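You operate a simulated robot arm through the tools that you are given. There is no shell and no other tool. Be economical: measure what you need, move in short steps, check, and stop when the job is done.

Carry out the task below with a simulated two-armed robot. There is one attempt and no reset: what you move stays moved.

TASK
Put the yellow spool on the packing bench away on the rear shelf of the tool stand. Take the lid off the orange box and lay it down on the top of the green table. Take the red spool from the top of the green table and leave it in the blue straps crate. Open the right drawer of the grey cabinet, put the 3 mm blue spool from the top of the grey cabinet inside, then shut the drawer. Fetch the yellow tag marked "LOT 62" from the top of the green table and stand it on the blue tray. Pull the right drawer of the narrow bench open. Any order will do. Set down upright: yellow spool, blue spool, yellow tag.
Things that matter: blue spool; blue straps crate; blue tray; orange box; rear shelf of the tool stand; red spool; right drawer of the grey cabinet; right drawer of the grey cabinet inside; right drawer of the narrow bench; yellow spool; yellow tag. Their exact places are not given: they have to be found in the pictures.

The check looks at the end state, three seconds after you hand in, the way a careful person would. Anything else that was tipped, shoved, dropped, spilled or broken makes it a failure. A push-on lid holds only when it is set on centred and level and pressed home; a screw cap is set on level and turned clockwise until tight.

THE ROBOT
Two 7-joint arms with two-finger grippers on one trunk, on a base that drives. Base frame: it is fixed to the floor where the robot stands at the start and does not move with it; the origin is under the middle of the robot, x ahead of it, y to its left, z up; the surface under the hand at the start is at about z = 0.8. Units: m, rad, N and s.
The left shoulder is at the start at [0.024, 0.214, 1.081], the right one opposite. With the tool pointing down near the work surface each hand reaches from about 0.2 to 0.76 m from the robot's upright axis, wherever it stands, measured 20 degrees to its own side. Places, roughly: blue spool [-3.75, -2.75, 1]; blue straps crate [-2, -0.5, 0.75]; blue tray (6x14x3 cm) [-2.1, -0.8, 0.8]; orange box [-1.5, -0.5, 0.75]; rear shelf of the tool stand (50x17 cm) [-1.92, 2.14, 0.96]; red spool (6x6x6 cm) [-1.8, -0.5, 0.8]; right drawer of the grey cabinet [-3.8, -2.7, 0.7]; right drawer of the grey cabinet inside [-3.8, -2.8, 0.7]; right drawer of the narrow bench [0, 3.6, 0.7]; yellow spool [0.5, -0.25, 0.75]; yellow tag [-2.5, -0.75, 0.75]. Payload 2.2 kg a hand.
Tool frame (each hand has its own): the origin (TCP) lies between the finger pads and is the grasp point; the fingertips stand 0.019 m ahead of it; z points along the fingers, y is the line along which they close. The gripper opens to 0.116 m. The gripper's body begins 0.07 m behind the TCP.
Orientation is that of the tool frame in the base frame, as [roll, pitch, yaw] about the fixed x, y, z axes, in that order (R = Rz(yaw) Ry(pitch) Rx(roll)). With the fingers straight down and closing along the base's y, the tool's x points along the base's -x, its y along +y and its z along -z.

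THE INTERFACE
- The arms move only by the tool send_rows. It takes "left_moves", "right_moves" or both (then of equal length, played together; a hand with none holds still); each is one flat list of numbers, 7 for each row, row after row: the opening, from 0 (shut) to 1 (fully open), then the shift along the tool's x, y, z in mm, then the turn, a rotation vector about the tool's x, y, z in rad. In form: [claw, tx, ty, tz, rx, ry, rz, claw, tx, ty, tz, rx, ry, rz, ...]. A call has 1 to 20 rows; each row shifts and turns the commanded pose from where the row before left it, along the tool's axes as they then stand. Rows are played at 5 a second. More than 0.05 m and 0.15 rad between two rows, or a gripper value outside its range, and nothing of the call is played. A pose out of reach is approached as far as the arm can. The call stops where the force on the tool passes 40 N (or 10 N more than at its start, if that is more) or the arm is blocked; 0.2 s more then pass. The fingers move at their own pace and stop on an object; they squeeze with about 31 N. The grip force told is the motor's: it shows also when the fingers shut on nothing. Time passes only in rows, and 0.2 s behind the last, so rows that do not move let the fingers close. The reply holds the time, the measured pose of the TCP, the force on the tool along the base axes, the opening and the grip force, in the units named above and with some noise, with the torque about the TCP (base axes, N m) and any sound that the robot's microphone picked up, and new pictures: "show" is both (left out), scene, wrist or none (wrist: the cameras of the hands that moved).
- Cameras (640 x 400 px; columns grow to the right, rows downward): "scene" is now at [0.1288, -0.012, 1.2561]; the picture's right is [-0.34, -0.94, -0.00], its down [-0.53, 0.19, -0.82] and it looks along [0.77, -0.28, -0.57] (base axes); focal length 262 px, centre (320, 200). "left" rides on the left gripper at [0.069, 0.015, -0.097] in its tool frame; the picture's right is [-0.21, 0.98, 0.00], its down [-0.76, -0.17, -0.63] and it looks along [-0.62, -0.14, 0.77] (tool axes); focal length 251 px, centre (320, 200). "right" rides on the right gripper at [0.069, -0.015, -0.097] in its tool frame; the picture's right is [0.21, 0.98, 0.00], its down [-0.76, 0.17, -0.63] and it looks along [-0.62, 0.14, 0.77] (tool axes); focal length 251 px, centre (320, 200).
- slide_trunk(by): slides the trunk up (or, below 0, down) by that many m; the arms and the scene camera ride with it, the base frame stays. It gives what a move gives, with no picture.
- drive_base(legs): drives the robot by 1 to 6 legs, each [ahead, left, turn to the left] in m, m and rad, along the robot's own axes; the way and the turn of a leg run together, so that a leg with both is an arc; at most 1.5 m and 3.142 rad a leg. The arms and the cameras ride along, it lands a little off, and it stops where it bumps. It gives what a move gives, and a new picture of the scene camera.
- turn_head(pan, tilt): turns the head with the scene camera to pan (to the left, within 1.396 rad either way) and tilt (down, from -0.506 to 1.204), counted from straight ahead of the robot. It gives what a move gives, and a new picture of the scene camera.
- measure_at(camera, pixels): for up to 12 pixels [column, row] of the newest picture of that camera ("zoom" is the newest enlarged one), the place [x, y, z] in the base frame of the surface seen there, good to about 0.002 m, but the place of the scene camera against the robot may be out by one fixed shift of up to 0.025 m in any direction. No time passes.
- close_up(camera, box): a new picture of the part [left, top, right, bottom] of that camera's present view, enlarged. No time passes.
- job_done(): hands the job in; it is judged then, once.

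Work in short steps. Measure before you move; look again where a grasp or a placing could have gone wrong, and mend it. You have 124 turns and 260 pictures in all, those below and enlarged ones among them. Open the grippers and draw the arms clear of the work before you hand the job in, unless the task says otherwise; then end with one line.

The tools are called after "Emit:" as a command line: name --argument value ..., lists and objects as JSON in quotes. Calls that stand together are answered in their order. send_rows: Moves the arms, as the interface text tells. Its arguments: {"type":"object","properties":{"left_moves":{"type":"array","items":{"type":"number"}},"right_moves":{"type":"array","items":{"type":"number"}},"show":{"type":"string","enum":["both","scene","wrist","none"]}},"required":[]} The other tools are called the same way: slide_trunk (by) slides the trunk up or down; drive_base (legs) drives the base; turn_head (pan, tilt) turns the head that bears the scene camera; measure_at (camera, pixels) gives the place of the surface under pixels of a picture; close_up (camera, box) takes an enlarged picture of a part of a camera's view; job_done () hands the job in.

At the start:

```text
time: 0.0
left_tool_pos: [0.5019, 0.0773, 1.0395]
left_tool_rot: [3.141, -0.001, -3.14]
left_ft_force: [-0.6, -0.6, -0.2]
left_moment: [0.02, -0.01, 0.01]
left_width: 0.116
left_gripper_force: 0.1
right_tool_pos: [0.3849, -0.3729, 1.0366]
right_tool_rot: [3.14, -0.003, 3.141]
right_ft_force: [0.5, 0.0, 0.2]
right_moment: [0.01, -0.01, -0.02]
right_width: 0.1158
right_gripper_force: 0.1
trunk travel left (down, up): [-0.225, 0.265]
robot x, y, heading: [-0.002, 0.0008, -0.004]
head pan, tilt: [-0.351, 0.597]
```

scene: 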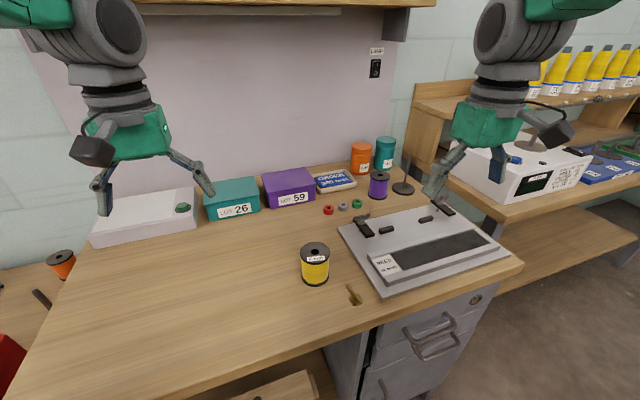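
right: 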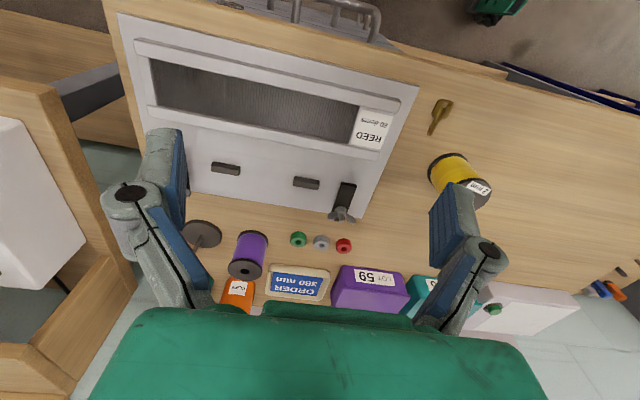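
left: 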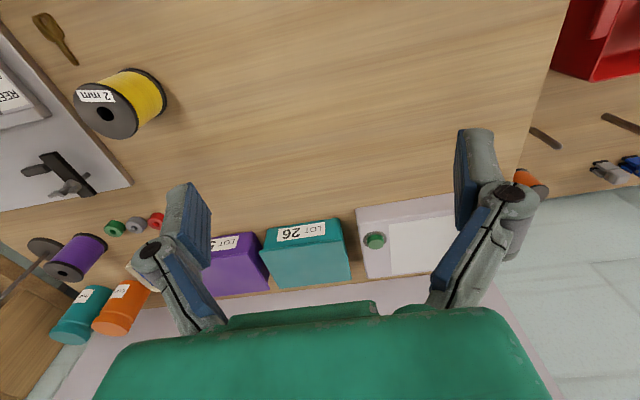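

The yellow spool is at (315,262) in the scene, (455,180) in the right and (120,100) in the left picture. I measure it in all of them to get the scene camera's shift.

Emit:
measure_at --camera "scene" --pixels '[[315, 246], [315, 268], [302, 252], [328, 252], [340, 262], [290, 280], [237, 208], [293, 195]]'

Emit:
measure_at --camera "left" --pixels '[[105, 115], [125, 95], [150, 95], [85, 105], [180, 90], [300, 260], [295, 232]]'

Emit:
measure_at --camera "right" --pixels '[[455, 175], [440, 180], [450, 160], [420, 200]]'

Emit:
close_up --camera "scene" --box '[260, 210, 380, 310]'

```text
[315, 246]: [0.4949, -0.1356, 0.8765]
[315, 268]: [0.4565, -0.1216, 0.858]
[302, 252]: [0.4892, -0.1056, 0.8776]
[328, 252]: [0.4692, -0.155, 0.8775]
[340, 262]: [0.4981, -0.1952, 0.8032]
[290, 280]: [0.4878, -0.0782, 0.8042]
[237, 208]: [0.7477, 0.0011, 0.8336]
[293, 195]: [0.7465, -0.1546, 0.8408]
```

```text
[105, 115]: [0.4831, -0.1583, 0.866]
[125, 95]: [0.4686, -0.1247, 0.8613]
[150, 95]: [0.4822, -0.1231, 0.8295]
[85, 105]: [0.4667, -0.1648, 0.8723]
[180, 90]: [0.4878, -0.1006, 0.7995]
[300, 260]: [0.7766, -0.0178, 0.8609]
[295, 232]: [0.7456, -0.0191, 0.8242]
```

```text
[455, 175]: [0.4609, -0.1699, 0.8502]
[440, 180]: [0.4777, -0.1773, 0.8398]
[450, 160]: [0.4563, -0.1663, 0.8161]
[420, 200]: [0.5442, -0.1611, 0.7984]
```

```text
4.00 times, centred on (320, 260) of scene
```

zoom: 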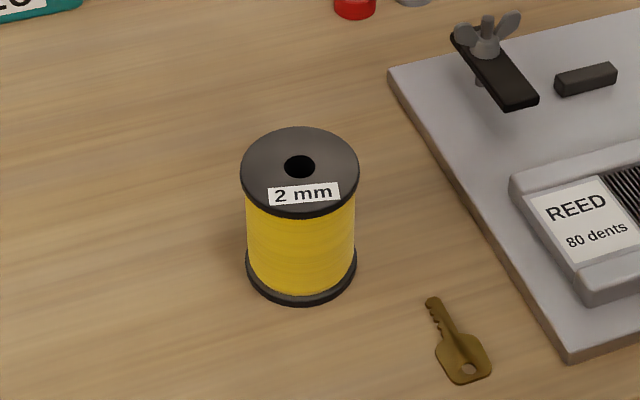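

The spool stands upright, "2 mm" label on top, about 0.57 dm wide. I measure its top disc rim in the left wrist picture for an exact centre.

Emit:
close_up --camera "left" --box '[60, 50, 188, 150]'

Emit:
measure_at --camera "left" --pixels '[[78, 98], [78, 115], [95, 130], [115, 135], [130, 128], [132, 112], [118, 95], [100, 90]]'

Emit:
turn_head --pan 1.39 --tilt 0.5

```text
4.00 times, centred on (124, 100) of left
```

zoom: 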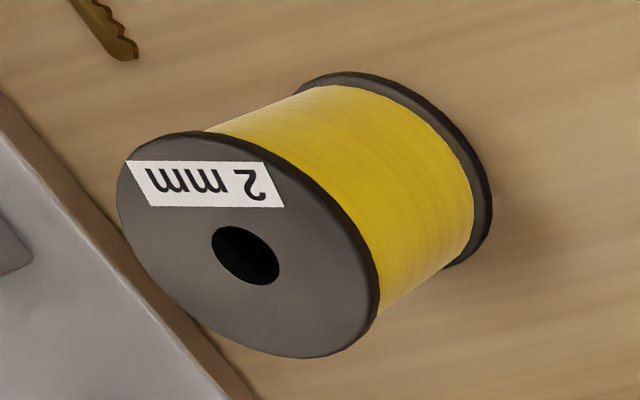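

```text
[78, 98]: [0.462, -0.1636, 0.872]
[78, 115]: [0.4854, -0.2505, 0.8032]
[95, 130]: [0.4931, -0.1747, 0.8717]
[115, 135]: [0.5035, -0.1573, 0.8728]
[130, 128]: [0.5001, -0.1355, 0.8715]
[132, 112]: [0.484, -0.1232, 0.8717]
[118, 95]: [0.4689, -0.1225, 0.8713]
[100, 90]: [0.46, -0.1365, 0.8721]
```

```text
time: 1.8
left_tool_pos: [0.4991, 0.0785, 1.0406]
left_tool_rot: [-3.14, 0.002, -3.141]
left_ft_force: [0.4, 0.8, 0.2]
left_moment: [-0.01, 0.01, -0.03]
left_width: 0.1162
left_gripper_force: 0.2
right_tool_pos: [0.3819, -0.3721, 1.0372]
right_tool_rot: [3.141, 0.003, -3.14]
right_ft_force: [0.5, 0.1, -0.4]
right_moment: [0.0, -0.05, 0.0]
right_width: 0.1162
right_gripper_force: 0.1
trunk travel left (down, up): [-0.225, 0.265]
robot x, y, heading: [-0.0035, -0.0011, 0.002]
head pan, tilt: [1.389, 0.499]
```

scene: 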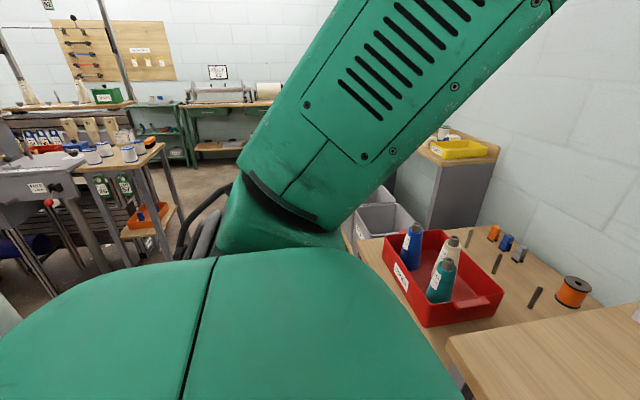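

Top centre of the yellow spool is about (0.482, -0.150, 0.872), radius 0.03. I move the right hand above it (left hand moves aside), then check.

Emit:
send_rows --right_moves '[1, -20, 44.4, 0, 0, 0, 0, 1, -20, 44.4, 0, 0, 0, 0, 1, -20, 44.4, 0, 0, 0, 0, 1, -20, 44.4, 0, 0, 0, 0, 1, -20, 44.4, 0, 0, 0, 0, 1, 0, 0, 46, 0, 0, 0, 1, 0, 0, 46, 0, 0, 0]' --left_moves '[1, 0, 40, 0, 0, 0, 0, 1, 0, 40, 0, 0, 0, 0, 1, 0, 0, 0, 0, 0, 0, 1, 0, 0, 0, 0, 0, 0, 1, 0, 0, 0, 0, 0, 0, 1, 0, 0, 0, 0, 0, 0, 1, 0, 0, 0, 0, 0, 0]' --show "wrist"

```text
time: 3.4
left_tool_pos: [0.5003, 0.1587, 1.0396]
left_tool_rot: [3.141, 0.001, -3.141]
left_ft_force: [0.1, 0.1, 0.4]
left_moment: [-0.01, -0.03, -0.01]
left_width: 0.1157
left_gripper_force: 0.1
right_tool_pos: [0.4851, -0.1475, 0.9464]
right_tool_rot: [-3.14, 0.003, -3.141]
right_ft_force: [0.4, 0.0, -0.6]
right_moment: [-0.01, 0.02, -0.01]
right_width: 0.1161
right_gripper_force: 0.0
trunk travel left (down, up): [-0.225, 0.265]
robot x, y, heading: [0.0005, 0.0001, -0.004]
head pan, tilt: [1.389, 0.499]
```

right: 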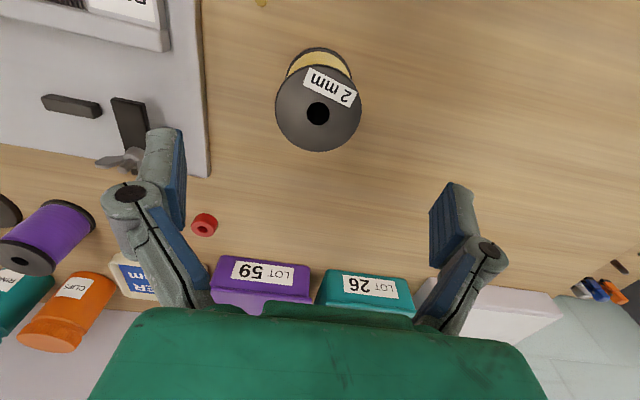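
left: 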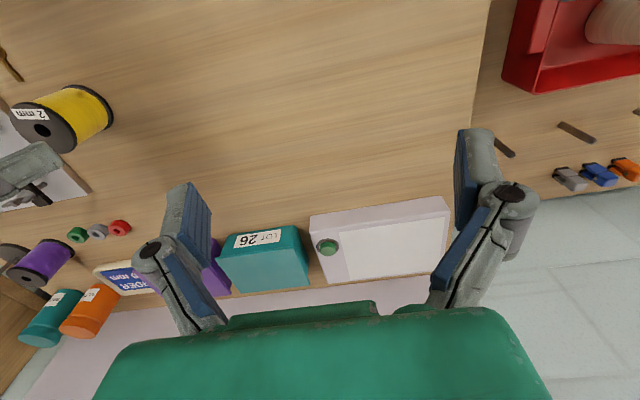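

The spool sits between the fingers' line (318,110). I descend to z≈0.85 and close.

Emit:
send_rows --right_moves '[1, 2, -2, 48, 0, 0, 0, 1, 0, 0, 48, 0, 0, 0, 0.3, 0, 0, 0, 0, 0, 0, 0.3, 0, 0, 0, 0, 0, 0, 0.3, 0, 0, 0, 0, 0, 0]' --show "wrist"

```text
time: 4.6
left_tool_pos: [0.499, 0.1609, 1.0392]
left_tool_rot: [3.141, 0.004, -3.141]
left_ft_force: [-0.4, -0.7, -0.5]
left_moment: [0.01, -0.01, -0.01]
left_width: 0.1161
left_gripper_force: 0.1
right_tool_pos: [0.4823, -0.149, 0.8519]
right_tool_rot: [-3.141, 0.001, -3.141]
right_ft_force: [0.1, 0.1, -0.2]
right_moment: [0.02, 0.0, 0.03]
right_width: 0.056
right_gripper_force: 31.5
trunk travel left (down, up): [-0.225, 0.265]
robot x, y, heading: [0.0021, -0.0005, 0.004]
head pan, tilt: [1.389, 0.499]
```

right: 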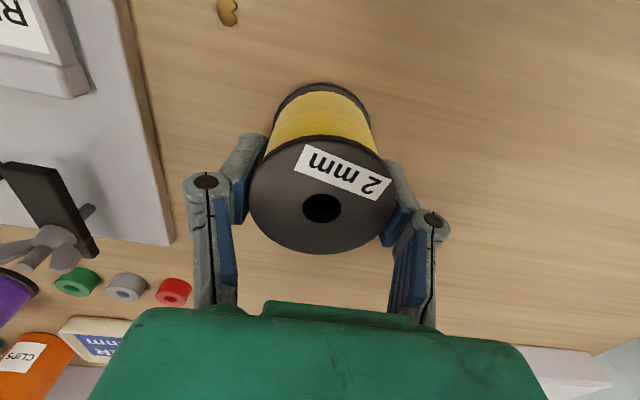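

Gripped (width 0.056). I lift and pull both hands in, then look to the right.

Emit:
send_rows --right_moves '[0.3, 0, 0, -48, 0, 0, 0, 0.3, 0, 0, -48, 0, 0, 0, 0.3, 0, 0, -48, 0, 0, 0, 0.3, 0, 0, -48, 0, 0, 0, 0.3, 40, -20, -10, 0, 0, 0, 0.3, 40, -20, -10, 0, 0, 0, 0.3, 40, -20, -10, 0, 0, 0, 0.3, 20, -20, 0, 0, 0, 0]' --left_moves '[1, 40, 0, -10, 0, 0, 0, 1, 40, 0, -10, 0, 0, 0, 1, 40, 0, 0, 0, 0, 0, 1, 30, 0, 0, 0, 0, 0, 1, 0, 0, 0, 0, 0, 0, 1, 0, 0, 0, 0, 0, 0, 1, 0, 0, 0, 0, 0, 0, 1, 0, 0, 0, 0, 0, 0]' --show "none"

Emit:
turn_head --pan -1.39 --tilt 0.4

```text
time: 6.4
left_tool_pos: [0.3489, 0.1557, 1.0616]
left_tool_rot: [3.138, 0.001, -3.141]
left_ft_force: [-0.5, -0.2, 0.2]
left_moment: [-0.01, -0.02, 0.04]
left_width: 0.1161
left_gripper_force: 0.0
right_tool_pos: [0.3425, -0.2358, 1.0696]
right_tool_rot: [3.139, 0.005, 3.141]
right_ft_force: [0.0, -0.6, -0.7]
right_moment: [0.02, -0.01, 0.0]
right_width: 0.0556
right_gripper_force: 30.9
trunk travel left (down, up): [-0.225, 0.265]
robot x, y, heading: [-0.0022, -0.0027, 0.0]
head pan, tilt: [1.389, 0.499]
```

```text
time: 8.8
left_tool_pos: [0.3496, 0.1584, 1.0609]
left_tool_rot: [3.14, 0.003, -3.14]
left_ft_force: [0.2, -0.7, 0.7]
left_moment: [0.01, -0.01, -0.01]
left_width: 0.116
left_gripper_force: 0.1
right_tool_pos: [0.3433, -0.2315, 1.071]
right_tool_rot: [3.14, 0.001, 3.141]
right_ft_force: [0.5, -0.1, -0.9]
right_moment: [0.04, 0.01, -0.01]
right_width: 0.0558
right_gripper_force: 31.6
trunk travel left (down, up): [-0.225, 0.265]
robot x, y, heading: [0.0012, -0.0012, 0.002]
head pan, tilt: [-1.389, 0.4]
```

scene: 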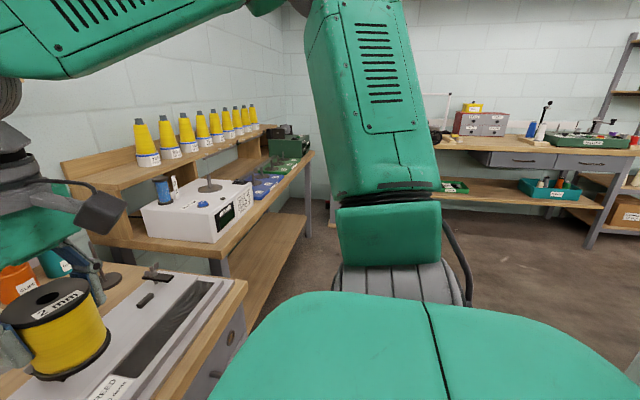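

The floor behind is clear. I back off 0.4 m and turn left towards the tool stand, head straight ahead.

Emit:
turn_head --pan 0 --tilt 0.35

Emit:
drive_base --legs '[[-0.4, 0, 0], [0, 0, 2.2]]'

```text
time: 10.3
left_tool_pos: [0.35, 0.1582, 1.0615]
left_tool_rot: [3.142, 0.001, -3.141]
left_ft_force: [-0.3, -0.6, -0.1]
left_moment: [-0.02, -0.01, -0.05]
left_width: 0.1158
left_gripper_force: 0.1
right_tool_pos: [0.344, -0.2312, 1.0717]
right_tool_rot: [-3.141, 0.001, 3.141]
right_ft_force: [-0.1, -0.5, -1.1]
right_moment: [0.02, 0.02, -0.03]
right_width: 0.0559
right_gripper_force: 30.4
trunk travel left (down, up): [-0.225, 0.265]
robot x, y, heading: [-0.0028, -0.0, 0.004]
head pan, tilt: [0.0, 0.351]
```

scene: 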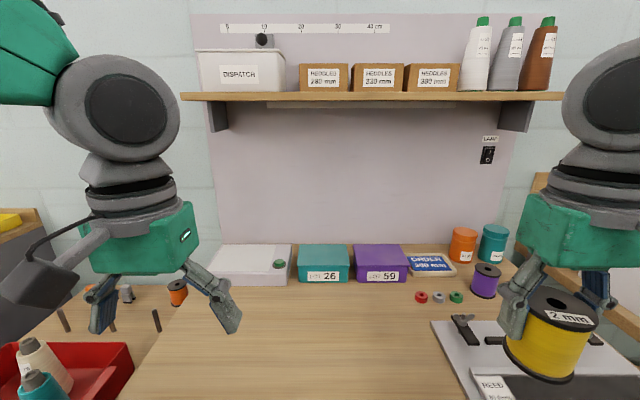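

```text
time: 17.9
left_tool_pos: [-0.7212, 0.1985, 1.0621]
left_tool_rot: [3.141, 0.002, -0.974]
left_ft_force: [0.7, -0.8, 0.3]
left_moment: [0.01, 0.02, 0.01]
left_width: 0.1159
left_gripper_force: 0.1
right_tool_pos: [-0.3953, 0.4114, 1.0718]
right_tool_rot: [3.14, 0.001, -0.974]
right_ft_force: [0.3, -0.3, -1.4]
right_moment: [-0.01, 0.0, 0.0]
right_width: 0.0559
right_gripper_force: 31.3
trunk travel left (down, up): [-0.225, 0.265]
robot x, y, heading: [-0.395, -0.0023, 2.169]
head pan, tilt: [0.0, 0.351]
```

scene: 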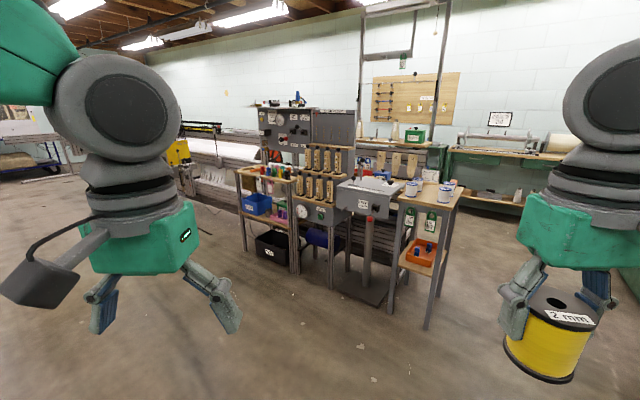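

The stand is straight ahead. I enlarge it and measure places there.

Emit:
close_up --camera "scene" --box '[230, 90, 470, 240]'

Emit:
measure_at --camera "scene" --pixels '[[320, 163], [318, 190], [265, 172], [355, 175], [370, 185], [425, 185], [440, 190], [317, 205], [365, 210], [290, 130], [335, 130]]'

```text
2.67 times, centred on (350, 165) of scene
```

zoom: 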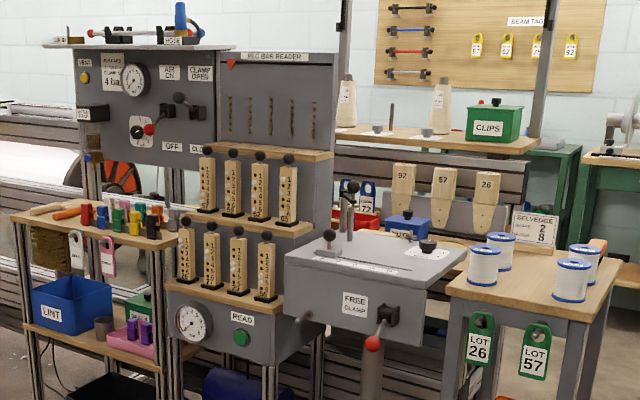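

```text
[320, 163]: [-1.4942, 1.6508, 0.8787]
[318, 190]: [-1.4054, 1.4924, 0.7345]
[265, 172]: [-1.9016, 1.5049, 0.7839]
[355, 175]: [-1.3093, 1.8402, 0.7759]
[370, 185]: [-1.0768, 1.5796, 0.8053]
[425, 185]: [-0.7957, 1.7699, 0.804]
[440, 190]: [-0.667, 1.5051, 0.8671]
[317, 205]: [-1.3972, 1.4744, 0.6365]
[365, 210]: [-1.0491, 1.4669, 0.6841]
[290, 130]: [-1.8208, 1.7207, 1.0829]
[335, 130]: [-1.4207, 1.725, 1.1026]
```

I measure the wooden shelf with cones behind (395,141), and the panel's top (270,107).

Emit:
measure_at --camera "scene" --pixels '[[395, 142], [370, 140], [420, 143], [270, 107], [298, 100], [412, 130], [260, 107], [175, 155], [415, 90]]'

Emit:
turn_head --pan 0.7 --tilt 0.3

```text
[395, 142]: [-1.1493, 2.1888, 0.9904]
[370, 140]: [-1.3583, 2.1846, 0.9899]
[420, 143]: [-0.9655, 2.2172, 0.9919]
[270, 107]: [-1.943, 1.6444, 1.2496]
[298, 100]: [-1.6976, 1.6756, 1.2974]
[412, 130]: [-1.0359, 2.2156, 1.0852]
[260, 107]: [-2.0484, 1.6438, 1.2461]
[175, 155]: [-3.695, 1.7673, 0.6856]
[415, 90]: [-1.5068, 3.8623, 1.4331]
```

```text
time: 19.0
left_tool_pos: [-0.7217, 0.1967, 1.0621]
left_tool_rot: [-3.141, 0.004, -0.972]
left_ft_force: [0.5, 0.7, -0.2]
left_moment: [0.0, -0.01, 0.05]
left_width: 0.1162
left_gripper_force: 0.0
right_tool_pos: [-0.3954, 0.4108, 1.0718]
right_tool_rot: [-3.14, 0.003, -0.973]
right_ft_force: [0.6, -0.2, -0.1]
right_moment: [0.01, 0.03, -0.02]
right_width: 0.0557
right_gripper_force: 31.5
trunk travel left (down, up): [-0.225, 0.265]
robot x, y, heading: [-0.3923, -0.0038, 2.164]
head pan, tilt: [0.7, 0.3]
```

scene: 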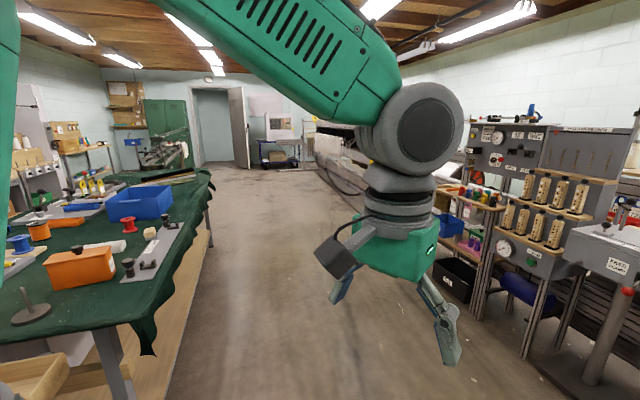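

The rear shelf must be behind the panel, facing the far wall aisle. The right side looks open; I turn toward the narrow bench (0,3.6) and look.

Emit:
drive_base --legs '[[0, 0, -0.75]]'

Emit:
turn_head --pan 0 --tilt 0.4

```text
time: 21.4
left_tool_pos: [-0.4963, 0.3666, 1.061]
left_tool_rot: [3.141, 0.002, -1.729]
left_ft_force: [0.6, 0.5, 0.5]
left_moment: [0.02, 0.0, 0.0]
left_width: 0.116
left_gripper_force: 0.1
right_tool_pos: [-0.1126, 0.2988, 1.0724]
right_tool_rot: [3.141, 0.003, -1.732]
right_ft_force: [-0.6, 1.3, -1.1]
right_moment: [-0.02, -0.03, 0.02]
right_width: 0.0557
right_gripper_force: 30.4
trunk travel left (down, up): [-0.225, 0.265]
robot x, y, heading: [-0.3965, -0.0006, 1.417]
head pan, tilt: [0.7, 0.3]
```

scene: 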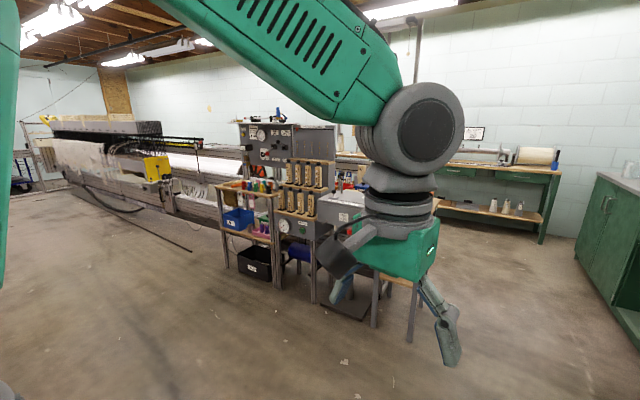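

```text
time: 22.5
left_tool_pos: [-0.4973, 0.3648, 1.062]
left_tool_rot: [-3.139, 0.004, -1.728]
left_ft_force: [-0.4, 0.4, -0.1]
left_moment: [0.0, -0.01, 0.0]
left_width: 0.1161
left_gripper_force: 0.0
right_tool_pos: [-0.1122, 0.2982, 1.0724]
right_tool_rot: [3.141, 0.003, -1.73]
right_ft_force: [1.0, 0.7, -2.5]
right_moment: [-0.04, -0.01, 0.02]
right_width: 0.0559
right_gripper_force: 31.3
trunk travel left (down, up): [-0.225, 0.265]
robot x, y, heading: [-0.3984, -0.0014, 1.41]
head pan, tilt: [0.0, 0.4]
```

scene: 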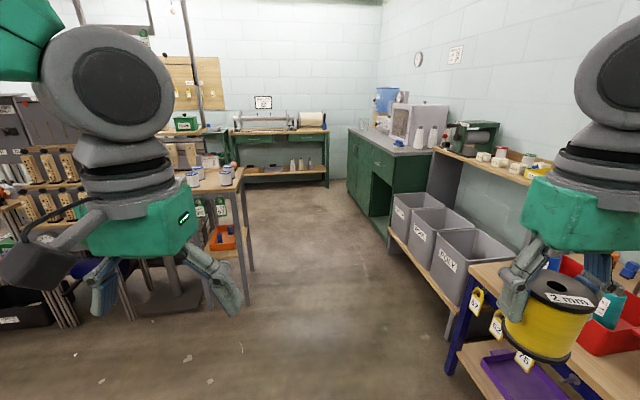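

The narrow bench is at (280,140). I measure obstacles and the bench.

Emit:
measure_at --camera "scene" --pixels '[[240, 140], [325, 135], [310, 138], [238, 175], [250, 270], [345, 200], [390, 240], [450, 340], [180, 125], [380, 155]]'

Emit:
close_up --camera "scene" --box '[220, 90, 380, 190]'

```text
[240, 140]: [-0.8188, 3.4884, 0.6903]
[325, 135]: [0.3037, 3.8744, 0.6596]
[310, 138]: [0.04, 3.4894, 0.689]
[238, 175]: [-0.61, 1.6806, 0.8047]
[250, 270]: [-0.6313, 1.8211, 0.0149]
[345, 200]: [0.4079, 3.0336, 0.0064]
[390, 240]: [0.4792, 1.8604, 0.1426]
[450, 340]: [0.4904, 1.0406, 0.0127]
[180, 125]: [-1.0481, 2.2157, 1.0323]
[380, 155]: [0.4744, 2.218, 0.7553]
```

```text
4.00 times, centred on (300, 140) of scene
```

zoom: 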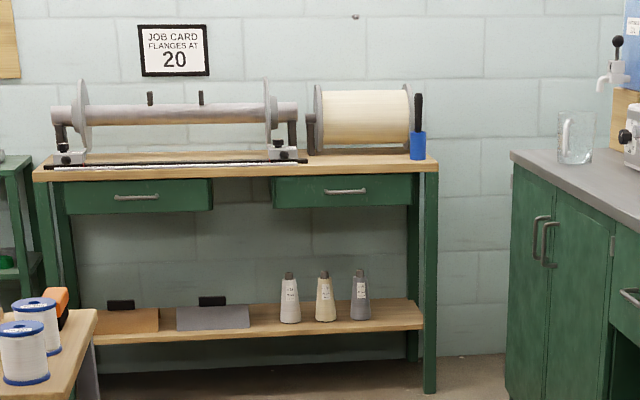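

Right drawer's handle near (0.0,3.47,0.69). The aisle runs x -0.6 to 0.4 and I'm heading right down the middle; drive in two legs, squaring to the bench.

Emit:
drive_base --legs '[[1.5, 0, 0], [1.0, 0, 0.16]]'

Emit:
turn_head --pan 0 --tilt 0.75

Emit:
turn_head --pan 1.39 --tilt 0.3

```text
time: 34.7
left_tool_pos: [-0.2746, 2.8322, 1.0631]
left_tool_rot: [-3.141, 0.004, -1.553]
left_ft_force: [0.5, 0.4, 0.2]
left_moment: [-0.03, 0.01, -0.03]
left_width: 0.1159
left_gripper_force: 0.1
right_tool_pos: [0.1164, 2.8317, 1.0711]
right_tool_rot: [-3.14, 0.002, -1.552]
right_ft_force: [0.5, 0.5, -1.4]
right_moment: [-0.01, 0.0, 0.02]
right_width: 0.056
right_gripper_force: 30.7
trunk travel left (down, up): [-0.225, 0.265]
robot x, y, heading: [-0.1051, 2.488, 1.593]
head pan, tilt: [0.0, 0.4]
```

scene: 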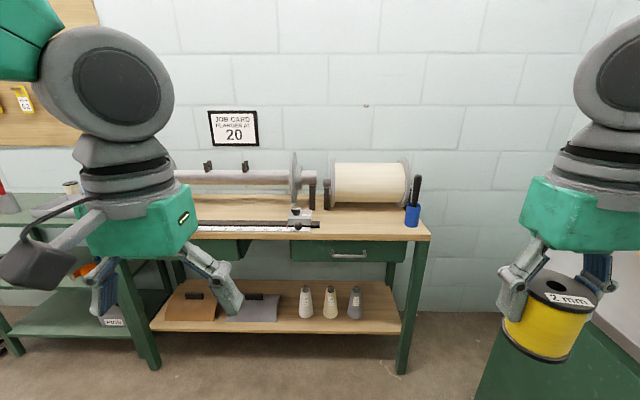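

```text
time: 35.6
left_tool_pos: [-0.2744, 2.8293, 1.0631]
left_tool_rot: [3.141, 0.006, -1.554]
left_ft_force: [0.2, 0.0, -0.6]
left_moment: [0.01, -0.01, 0.03]
left_width: 0.1161
left_gripper_force: 0.1
right_tool_pos: [0.1154, 2.8294, 1.0729]
right_tool_rot: [-3.141, 0.004, -1.553]
right_ft_force: [0.1, -0.7, -1.0]
right_moment: [0.02, -0.03, -0.01]
right_width: 0.0557
right_gripper_force: 31.2
trunk travel left (down, up): [-0.225, 0.265]
robot x, y, heading: [-0.1121, 2.4874, 1.588]
head pan, tilt: [0.0, 0.75]
```

scene: 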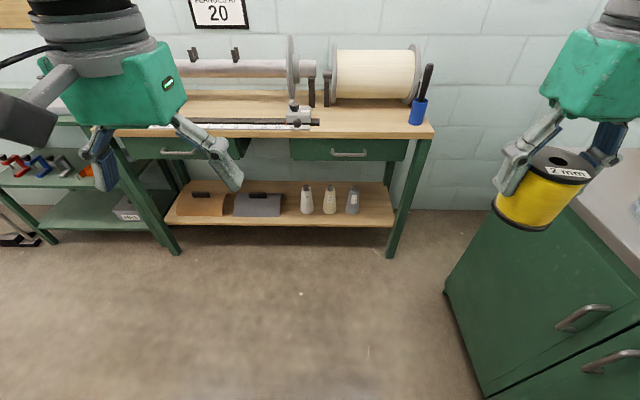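

```text
time: 37.1
left_tool_pos: [-0.2744, 2.8303, 1.0629]
left_tool_rot: [3.14, 0.004, -1.553]
left_ft_force: [-0.5, -0.8, 0.3]
left_moment: [-0.01, 0.02, 0.04]
left_width: 0.1159
left_gripper_force: 0.1
right_tool_pos: [0.1152, 2.8312, 1.0718]
right_tool_rot: [-3.14, 0.006, -1.554]
right_ft_force: [-0.3, -0.4, -1.1]
right_moment: [-0.01, 0.01, 0.02]
right_width: 0.0558
right_gripper_force: 30.8
trunk travel left (down, up): [-0.225, 0.265]
robot x, y, heading: [-0.1073, 2.4887, 1.589]
head pan, tilt: [1.389, 0.3]
```

scene: 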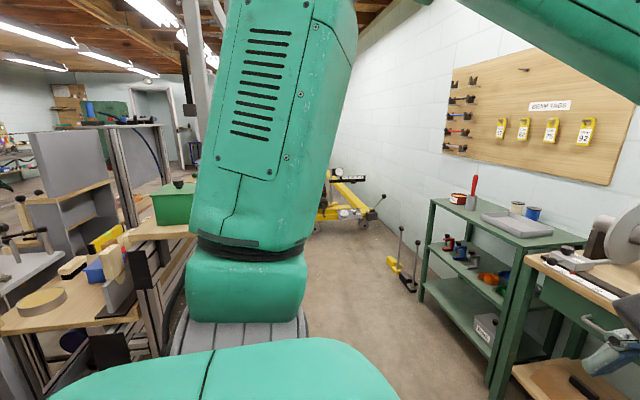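

I can see an aisle behind the stand, so the shelf is reachable afterwards. First the drawer: measure its handle (350,154 in the tilt-0.75 view) after driving closer.

Emit:
drive_base --legs '[[0.25, -0.06, -0.02]]'

Emit:
turn_head --pan 0 --tilt 0.75

Emit:
close_up --camera "scene" --box '[260, 120, 460, 245]'

```text
time: 38.9
left_tool_pos: [-0.2085, 3.0774, 1.063]
left_tool_rot: [-3.139, 0.005, -1.58]
left_ft_force: [-0.2, 0.9, -0.2]
left_moment: [-0.03, -0.05, 0.01]
left_width: 0.1159
left_gripper_force: 0.0
right_tool_pos: [0.1808, 3.0684, 1.073]
right_tool_rot: [-3.14, 0.005, -1.58]
right_ft_force: [-0.4, -0.3, -0.6]
right_moment: [-0.06, 0.0, -0.02]
right_width: 0.0557
right_gripper_force: 31.1
trunk travel left (down, up): [-0.225, 0.265]
robot x, y, heading: [-0.0542, 2.7285, 1.565]
head pan, tilt: [1.389, 0.3]
```

scene: 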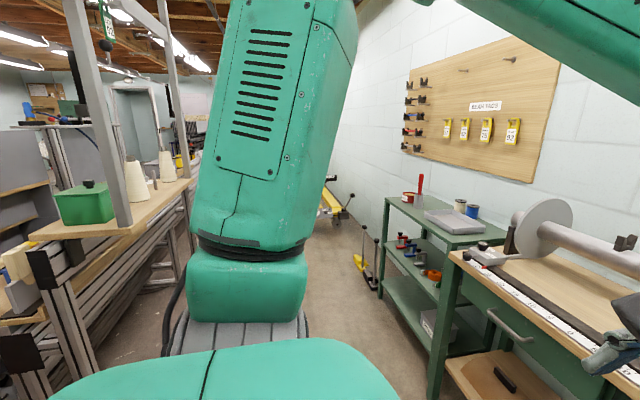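

```text
time: 40.5
left_tool_pos: [-0.2082, 3.0751, 1.0633]
left_tool_rot: [-3.141, 0.008, -1.582]
left_ft_force: [-0.5, 0.5, -0.8]
left_moment: [-0.03, 0.0, 0.0]
left_width: 0.1158
left_gripper_force: 0.0
right_tool_pos: [0.1824, 3.0665, 1.0731]
right_tool_rot: [3.141, 0.007, -1.58]
right_ft_force: [0.5, 1.0, -0.8]
right_moment: [0.01, -0.03, -0.02]
right_width: 0.0558
right_gripper_force: 31.1
trunk travel left (down, up): [-0.225, 0.265]
robot x, y, heading: [-0.0489, 2.7328, 1.562]
head pan, tilt: [0.0, 0.75]
```

scene: 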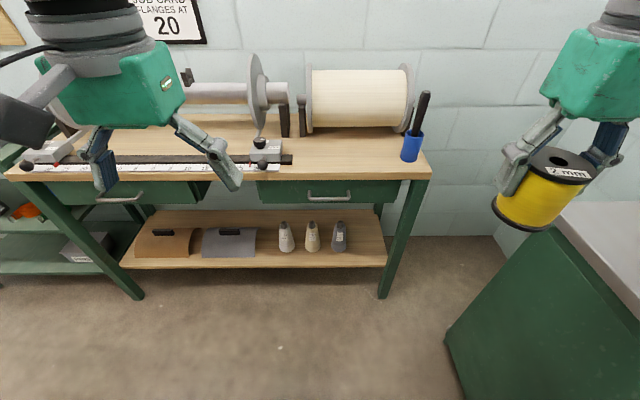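

```text
3.20 times, centred on (360, 182) of scene
```

zoom: 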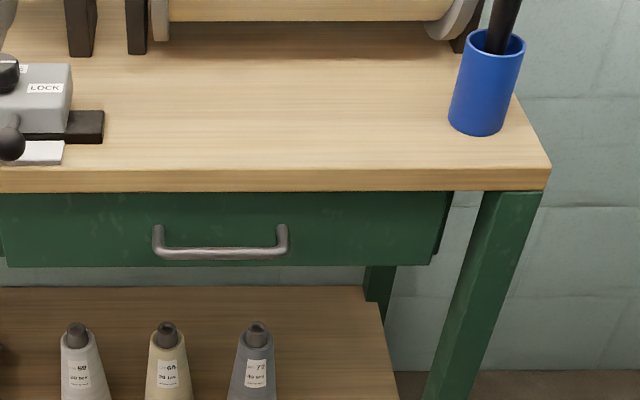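

Emit:
measure_at --camera "zoom" --pixels '[[175, 255], [220, 255], [270, 253], [220, 240], [220, 225], [220, 180], [220, 150], [5, 145], [222, 252]]'

```text
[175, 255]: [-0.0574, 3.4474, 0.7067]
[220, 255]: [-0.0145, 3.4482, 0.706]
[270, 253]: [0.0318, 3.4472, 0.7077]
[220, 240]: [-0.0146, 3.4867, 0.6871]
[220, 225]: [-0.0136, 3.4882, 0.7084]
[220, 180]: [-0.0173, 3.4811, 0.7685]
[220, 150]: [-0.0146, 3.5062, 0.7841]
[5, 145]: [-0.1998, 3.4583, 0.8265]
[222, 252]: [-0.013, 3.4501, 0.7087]
```

True handle centre about (0.007, 3.452, 0.70), bar standing 37 mm off the front. I turn the left hand to point forward with fingers closing vertically, lower and bring it in front of the handle.

Emit:
send_rows --left_moves '[1, 0, 0, 30, 0, 0, 0.1428, 1, 0, 0, 30, 0, 0, 0.1428, 1, 0, 0, 30, 0, 0, 0.1428, 1, 0, 0, 30, 0, 0, 0.1428, 1, 0, 0, 30, 0, 0, 0.1428, 1, 0, 0, 30, 0, 0, 0.1428, 1, 0, 0, 30, 0, 0, 0.1428, 1, 0, 0, 30, 0, 0, 0.1428, 1, 0, 0, 30, 0, 0, 0.1428, 1, 0, 0, 30, 0, 0, 0.1428, 1, 0, 0, 30, 0, 0, 0.1428, 1, -22, 0, 0, -0.149, 0, 0, 1, -22, 0, 0, -0.149, 0, 0, 1, -22, 0, 0, -0.149, 0, 0, 1, -22, 0, 0, -0.149, 0, 0, 1, -22, 0, 0, -0.149, 0, 0, 1, -22, 0, 0, -0.149, 0, 0, 1, -22, 0, 0, -0.149, 0, 0, 1, -22, 0, 0, -0.149, 0, 0, 1, -22, 0, 0, -0.149, 0, 0]'

```text
time: 44.6
left_tool_pos: [-0.0084, 3.081, 0.7364]
left_tool_rot: [1.857, 0.03, 3.131]
left_ft_force: [0.1, 0.6, 0.2]
left_moment: [-0.05, 0.02, 0.02]
left_width: 0.116
left_gripper_force: 0.0
left hand out of reach, approached as far as the arm can: row 12, 20
right_tool_pos: [0.1827, 3.0659, 1.0728]
right_tool_rot: [3.141, 0.004, -1.579]
right_ft_force: [-0.1, 0.3, -0.7]
right_moment: [0.02, 0.04, 0.01]
right_width: 0.0559
right_gripper_force: 30.8
trunk travel left (down, up): [-0.225, 0.265]
robot x, y, heading: [-0.0492, 2.7337, 1.567]
head pan, tilt: [0.0, 0.75]
```

scene: 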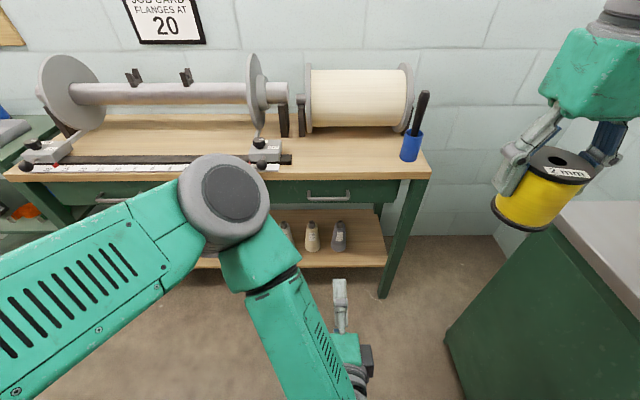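
left: 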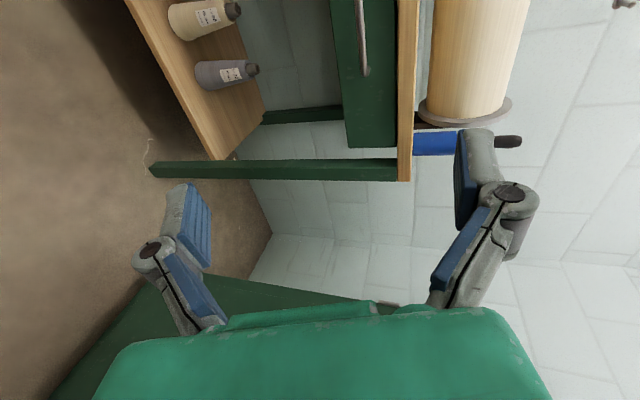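

The left hand now points forward, 16° down. The handle appears at (362,40) in its picture; measure it there.

Emit:
measure_at --camera "left" --pixels '[[361, 20], [362, 40], [364, 60], [363, 66], [350, 60], [345, 90]]'

Emit:
close_up --camera "left" --box '[300, 0, 428, 80]'

```text
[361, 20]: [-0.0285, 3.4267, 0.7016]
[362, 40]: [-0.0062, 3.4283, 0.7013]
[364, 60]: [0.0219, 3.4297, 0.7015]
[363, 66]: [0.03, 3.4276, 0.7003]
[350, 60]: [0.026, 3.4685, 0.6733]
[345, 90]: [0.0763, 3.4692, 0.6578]
```

```text
5.00 times, centred on (364, 40) of left
```

zoom: 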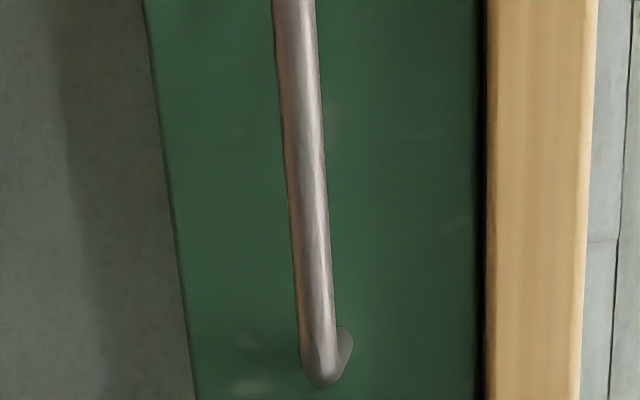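

The wrist camera gives the bar at y≈3.432, z≈0.701, so the scene camera's offset is about +0.02 in base y. I advance to 5 cm short of the bar with a partly closed gripper.

Emit:
send_rows --left_moves '[0.4, 0, 11, 48, 0, 0, 0, 0.4, 0, 11, 48, 0, 0, 0, 0.4, 0, 11, 48, 0, 0, 0, 0.4, 0, 11, 48, 0, 0, 0, 0.4, 0, 11, 48, 0, 0, 0, 0.4, 0, 8, 40, 0, 0, 0]' --show "wrist"

```text
time: 46.0
left_tool_pos: [-0.0046, 3.3675, 0.7191]
left_tool_rot: [1.856, 0.03, 3.131]
left_ft_force: [0.0, 0.3, -0.2]
left_moment: [0.03, -0.01, 0.02]
left_width: 0.0465
left_gripper_force: 0.1
right_tool_pos: [0.1827, 3.0667, 1.0723]
right_tool_rot: [-3.14, 0.004, -1.577]
right_ft_force: [0.1, -0.2, -0.5]
right_moment: [-0.02, 0.03, 0.0]
right_width: 0.0558
right_gripper_force: 31.0
trunk travel left (down, up): [-0.225, 0.265]
robot x, y, heading: [-0.0501, 2.7274, 1.56]
head pan, tilt: [0.0, 0.75]
```

left: 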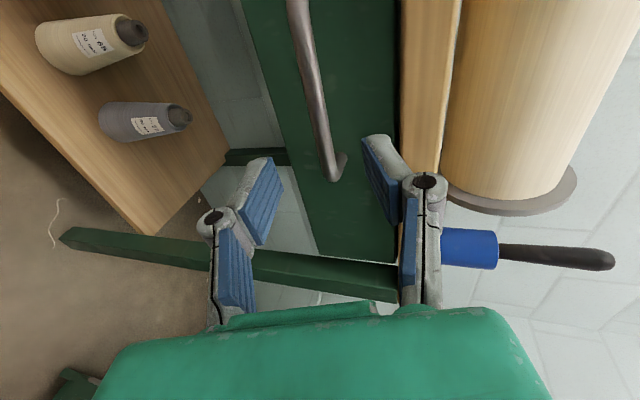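

The bar lies between the fingers. I advance 66 mm and close.

Emit:
send_rows --left_moves '[0.4, 8, 0, 33, 0, 0, 0, 0.4, 0, 0, 32, 0, 0, 0, 0, 0, 0, 0, 0, 0, 0, 0, 0, 0, 0, 0, 0, 0, 0, 0, 0, 0, 0, 0, 0]' --show "wrist"

```text
time: 47.2
left_tool_pos: [-0.0105, 3.4292, 0.6991]
left_tool_rot: [1.86, 0.026, 3.131]
left_ft_force: [-0.2, 3.6, -4.9]
left_moment: [0.59, 0.94, -0.25]
left_width: 0.0059
left_gripper_force: 27.9
right_tool_pos: [0.1821, 3.0654, 1.0716]
right_tool_rot: [3.141, 0.006, -1.579]
right_ft_force: [0.4, 0.7, -1.2]
right_moment: [0.01, -0.01, 0.02]
right_width: 0.0555
right_gripper_force: 30.9
trunk travel left (down, up): [-0.225, 0.265]
robot x, y, heading: [-0.0528, 2.7297, 1.563]
head pan, tilt: [0.0, 0.75]
```

left: 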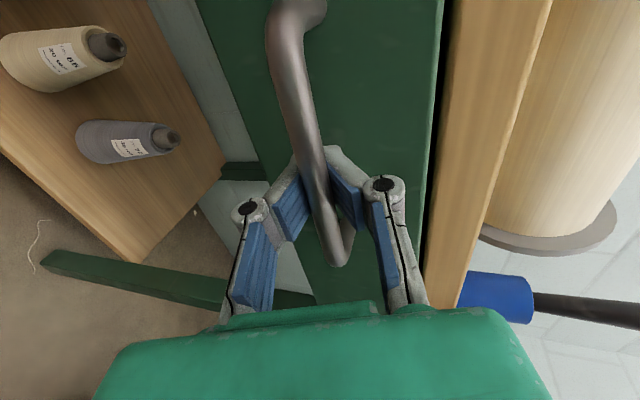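

Bar gripped. I pull straight back 0.2 m along -y.

Emit:
send_rows --left_moves '[0, 0, -8.5, -28.8, 0, 0, 0, 0, 0, -8.5, -28.8, 0, 0, 0, 0, 0, -8.5, -28.8, 0, 0, 0, 0, 0, -8.5, -28.8, 0, 0, 0, 0, 0, -8.5, -28.8, 0, 0, 0, 0, 0, -8.5, -28.8, 0, 0, 0, 0, 0, -8.5, -28.8, 0, 0, 0]'

```text
time: 48.9
left_tool_pos: [-0.0149, 3.2163, 0.6977]
left_tool_rot: [1.861, 0.029, 3.128]
left_ft_force: [6.5, -1.4, -26.4]
left_moment: [0.13, 0.27, -0.18]
left_width: 0.0
left_gripper_force: 28.5
right_tool_pos: [0.1837, 3.067, 1.0721]
right_tool_rot: [3.141, 0.005, -1.581]
right_ft_force: [1.0, 0.2, 0.1]
right_moment: [0.01, -0.01, 0.0]
right_width: 0.0557
right_gripper_force: 31.4
trunk travel left (down, up): [-0.225, 0.265]
robot x, y, heading: [-0.0522, 2.7308, 1.564]
head pan, tilt: [0.0, 0.75]
```

scene: 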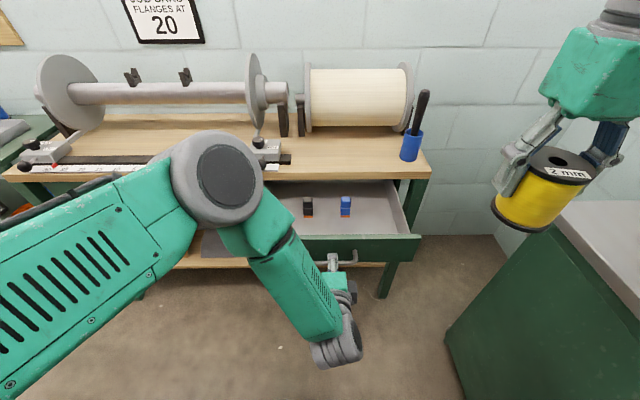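
left: 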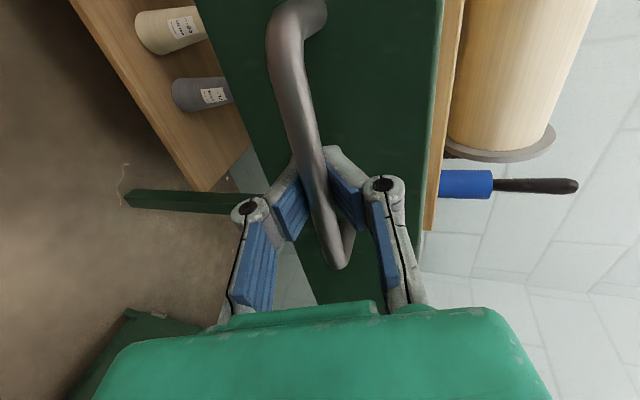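

Open about 0.21 m with things inside visible. I pull 6 cm further, easing the vertical force.

Emit:
send_rows --left_moves '[0, 0, -11.3, -27.9, 0, 0, 0, 0, 0, -8.5, -28.8, 0, 0, 0]' --show "scene"

```text
time: 49.3
left_tool_pos: [-0.0155, 3.1991, 0.6991]
left_tool_rot: [1.85, 0.029, 3.131]
left_ft_force: [12.0, 28.4, -29.7]
left_moment: [0.01, 0.53, -0.76]
left_width: 0.0061
left_gripper_force: 29.4
right_tool_pos: [0.1817, 3.0659, 1.0733]
right_tool_rot: [-3.14, 0.007, -1.578]
right_ft_force: [0.4, 0.2, -1.8]
right_moment: [0.05, -0.02, 0.01]
right_width: 0.0556
right_gripper_force: 30.8
trunk travel left (down, up): [-0.225, 0.265]
robot x, y, heading: [-0.051, 2.7324, 1.561]
head pan, tilt: [0.0, 0.75]
stopped in row 2 (left hand): the force on the tool passed its limit at 68 N (the readings are from after the stop); the commanded pose is now the measured one
```

scene: 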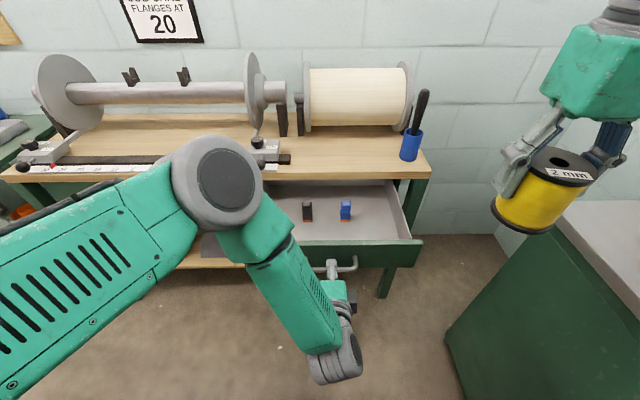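

Drawer is at its end stop. I release the bar, back the hand off, then restore the hand to pointing down.

Emit:
send_rows --left_moves '[0.4, 0, 0, 0, 0, 0, 0, 0.4, 0, 0, 0, 0, 0, 0, 0.4, 0, 0, -30, 0, 0, 0, 0.4, 0, 0, -30, 0, 0, 0]' --show "none"

Emit:
drive_base --legs '[[-0.25, 0, 0]]'

Emit:
send_rows --left_moves '[0.4, 22, 0, 0, 0.149, 0, 0, 0.4, 22, 0, 0, 0.149, 0, 0, 0.4, 22, 0, 0, 0.149, 0, 0, 0.4, 22, 0, 0, 0.149, 0, 0, 0.4, 22, 0, 0, 0.149, 0, 0, 0.4, 22, 0, 0, 0.149, 0, 0, 0.4, 22, 0, 0, 0.149, 0, 0, 0.4, 22, 0, 0, 0.149, 0, 0, 0.4, 22, 0, 0, 0.1, 0, 0, 1, 0, 0, -32, 0, 0, -0.1428, 1, 0, 0, -32, 0, 0, -0.1428, 1, 0, 0, -32, 0, 0, -0.1428, 1, 0, 0, -32, 0, 0, -0.1428, 1, 0, 0, -32, 0, 0, -0.1428, 1, 0, 0, -32, 0, 0, -0.1428, 1, 0, 0, -32, 0, 0, -0.1428, 1, 0, 0, -32, 0, 0, -0.1428, 1, 0, 0, -32, 0, 0, -0.1428, 1, 0, 0, -32, 0, 0, -0.1428, 1, 0, 0, -32, 0, 0, -0.1428]' --show "scene"

```text
time: 50.3
left_tool_pos: [-0.0178, 3.1363, 0.7177]
left_tool_rot: [1.844, 0.033, 3.135]
left_ft_force: [0.3, 0.2, 0.2]
left_moment: [0.0, 0.03, -0.04]
left_width: 0.0463
left_gripper_force: 0.0
right_tool_pos: [0.1792, 3.0627, 1.0752]
right_tool_rot: [-3.139, 0.009, -1.578]
right_ft_force: [-0.4, 0.9, -1.9]
right_moment: [0.01, 0.04, -0.03]
right_width: 0.0557
right_gripper_force: 31.0
trunk travel left (down, up): [-0.225, 0.265]
robot x, y, heading: [-0.0534, 2.7262, 1.565]
head pan, tilt: [0.0, 0.75]
```

```text
time: 52.1
left_tool_pos: [-0.0235, 2.8855, 0.7192]
left_tool_rot: [1.842, 0.031, 3.14]
left_ft_force: [0.1, 0.1, 1.2]
left_moment: [0.0, -0.03, 0.0]
left_width: 0.0461
left_gripper_force: 0.1
right_tool_pos: [0.1745, 2.8096, 1.0752]
right_tool_rot: [-3.137, 0.009, -1.573]
right_ft_force: [0.2, -1.3, -1.1]
right_moment: [0.03, 0.01, 0.0]
right_width: 0.0558
right_gripper_force: 31.6
trunk travel left (down, up): [-0.225, 0.265]
robot x, y, heading: [-0.0522, 2.4777, 1.57]
head pan, tilt: [0.0, 0.75]
```

scene: 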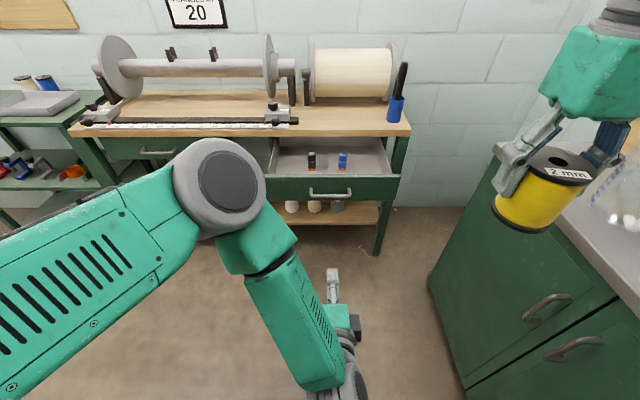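

```text
time: 56.3
left_tool_pos: [-0.2341, 2.8821, 1.0649]
left_tool_rot: [-3.108, 0.006, -1.574]
left_ft_force: [0.1, -0.2, -0.4]
left_moment: [0.01, -0.02, -0.01]
left_width: 0.1159
left_gripper_force: 0.1
right_tool_pos: [0.1722, 2.8075, 1.0765]
right_tool_rot: [-3.135, 0.012, -1.574]
right_ft_force: [-0.2, -0.8, -0.4]
right_moment: [0.0, 0.02, -0.01]
right_width: 0.0558
right_gripper_force: 31.2
trunk travel left (down, up): [-0.225, 0.265]
robot x, y, heading: [-0.0552, 2.4789, 1.57]
head pan, tilt: [0.0, 0.75]
```

scene: 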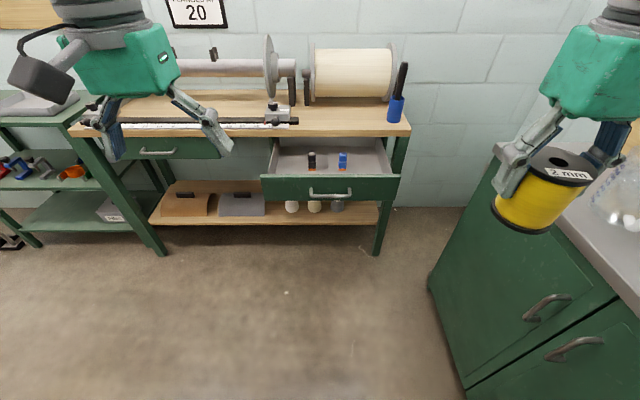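

Drawer is open and clear. I turn left to face the rear aisle and look.

Emit:
drive_base --legs '[[0.1, 0, 0], [0, 0, 1.57]]'

Emit:
turn_head --pan 0.3 --tilt 0.45

```text
time: 61.2
left_tool_pos: [-0.4585, 2.4033, 1.0651]
left_tool_rot: [-3.108, 0.004, -0.013]
left_ft_force: [0.0, -0.5, 0.7]
left_moment: [-0.01, 0.04, -0.01]
left_width: 0.1161
left_gripper_force: 0.1
right_tool_pos: [-0.3803, 2.8082, 1.0765]
right_tool_rot: [-3.135, 0.011, -0.011]
right_ft_force: [0.4, 0.2, -1.5]
right_moment: [0.01, 0.01, 0.01]
right_width: 0.0558
right_gripper_force: 30.5
trunk travel left (down, up): [-0.225, 0.265]
robot x, y, heading: [-0.0526, 2.5799, 3.137]
head pan, tilt: [0.0, 0.75]
```

scene: 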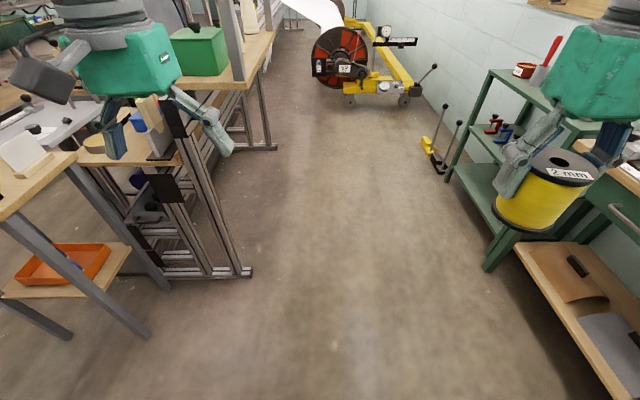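

```text
time: 62.0
left_tool_pos: [-0.4564, 2.4018, 1.0661]
left_tool_rot: [-3.108, 0.008, -0.012]
left_ft_force: [0.3, 0.8, 0.3]
left_moment: [0.04, -0.02, -0.01]
left_width: 0.116
left_gripper_force: 0.1
right_tool_pos: [-0.38, 2.8077, 1.0762]
right_tool_rot: [-3.136, 0.011, -0.01]
right_ft_force: [-0.1, 0.9, -1.1]
right_moment: [-0.02, -0.02, 0.0]
right_width: 0.0557
right_gripper_force: 31.2
trunk travel left (down, up): [-0.225, 0.265]
robot x, y, heading: [-0.0556, 2.5789, 3.131]
head pan, tilt: [0.3, 0.45]
```

scene: 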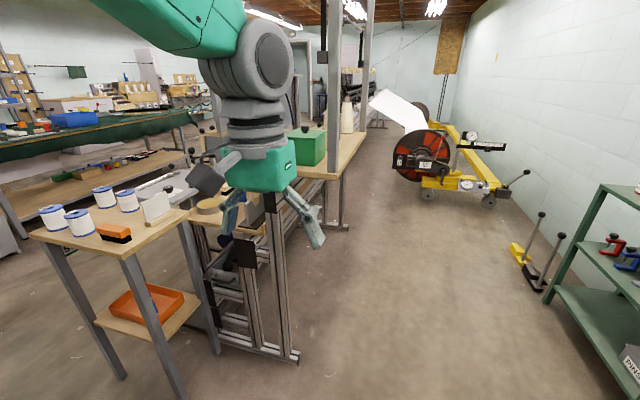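

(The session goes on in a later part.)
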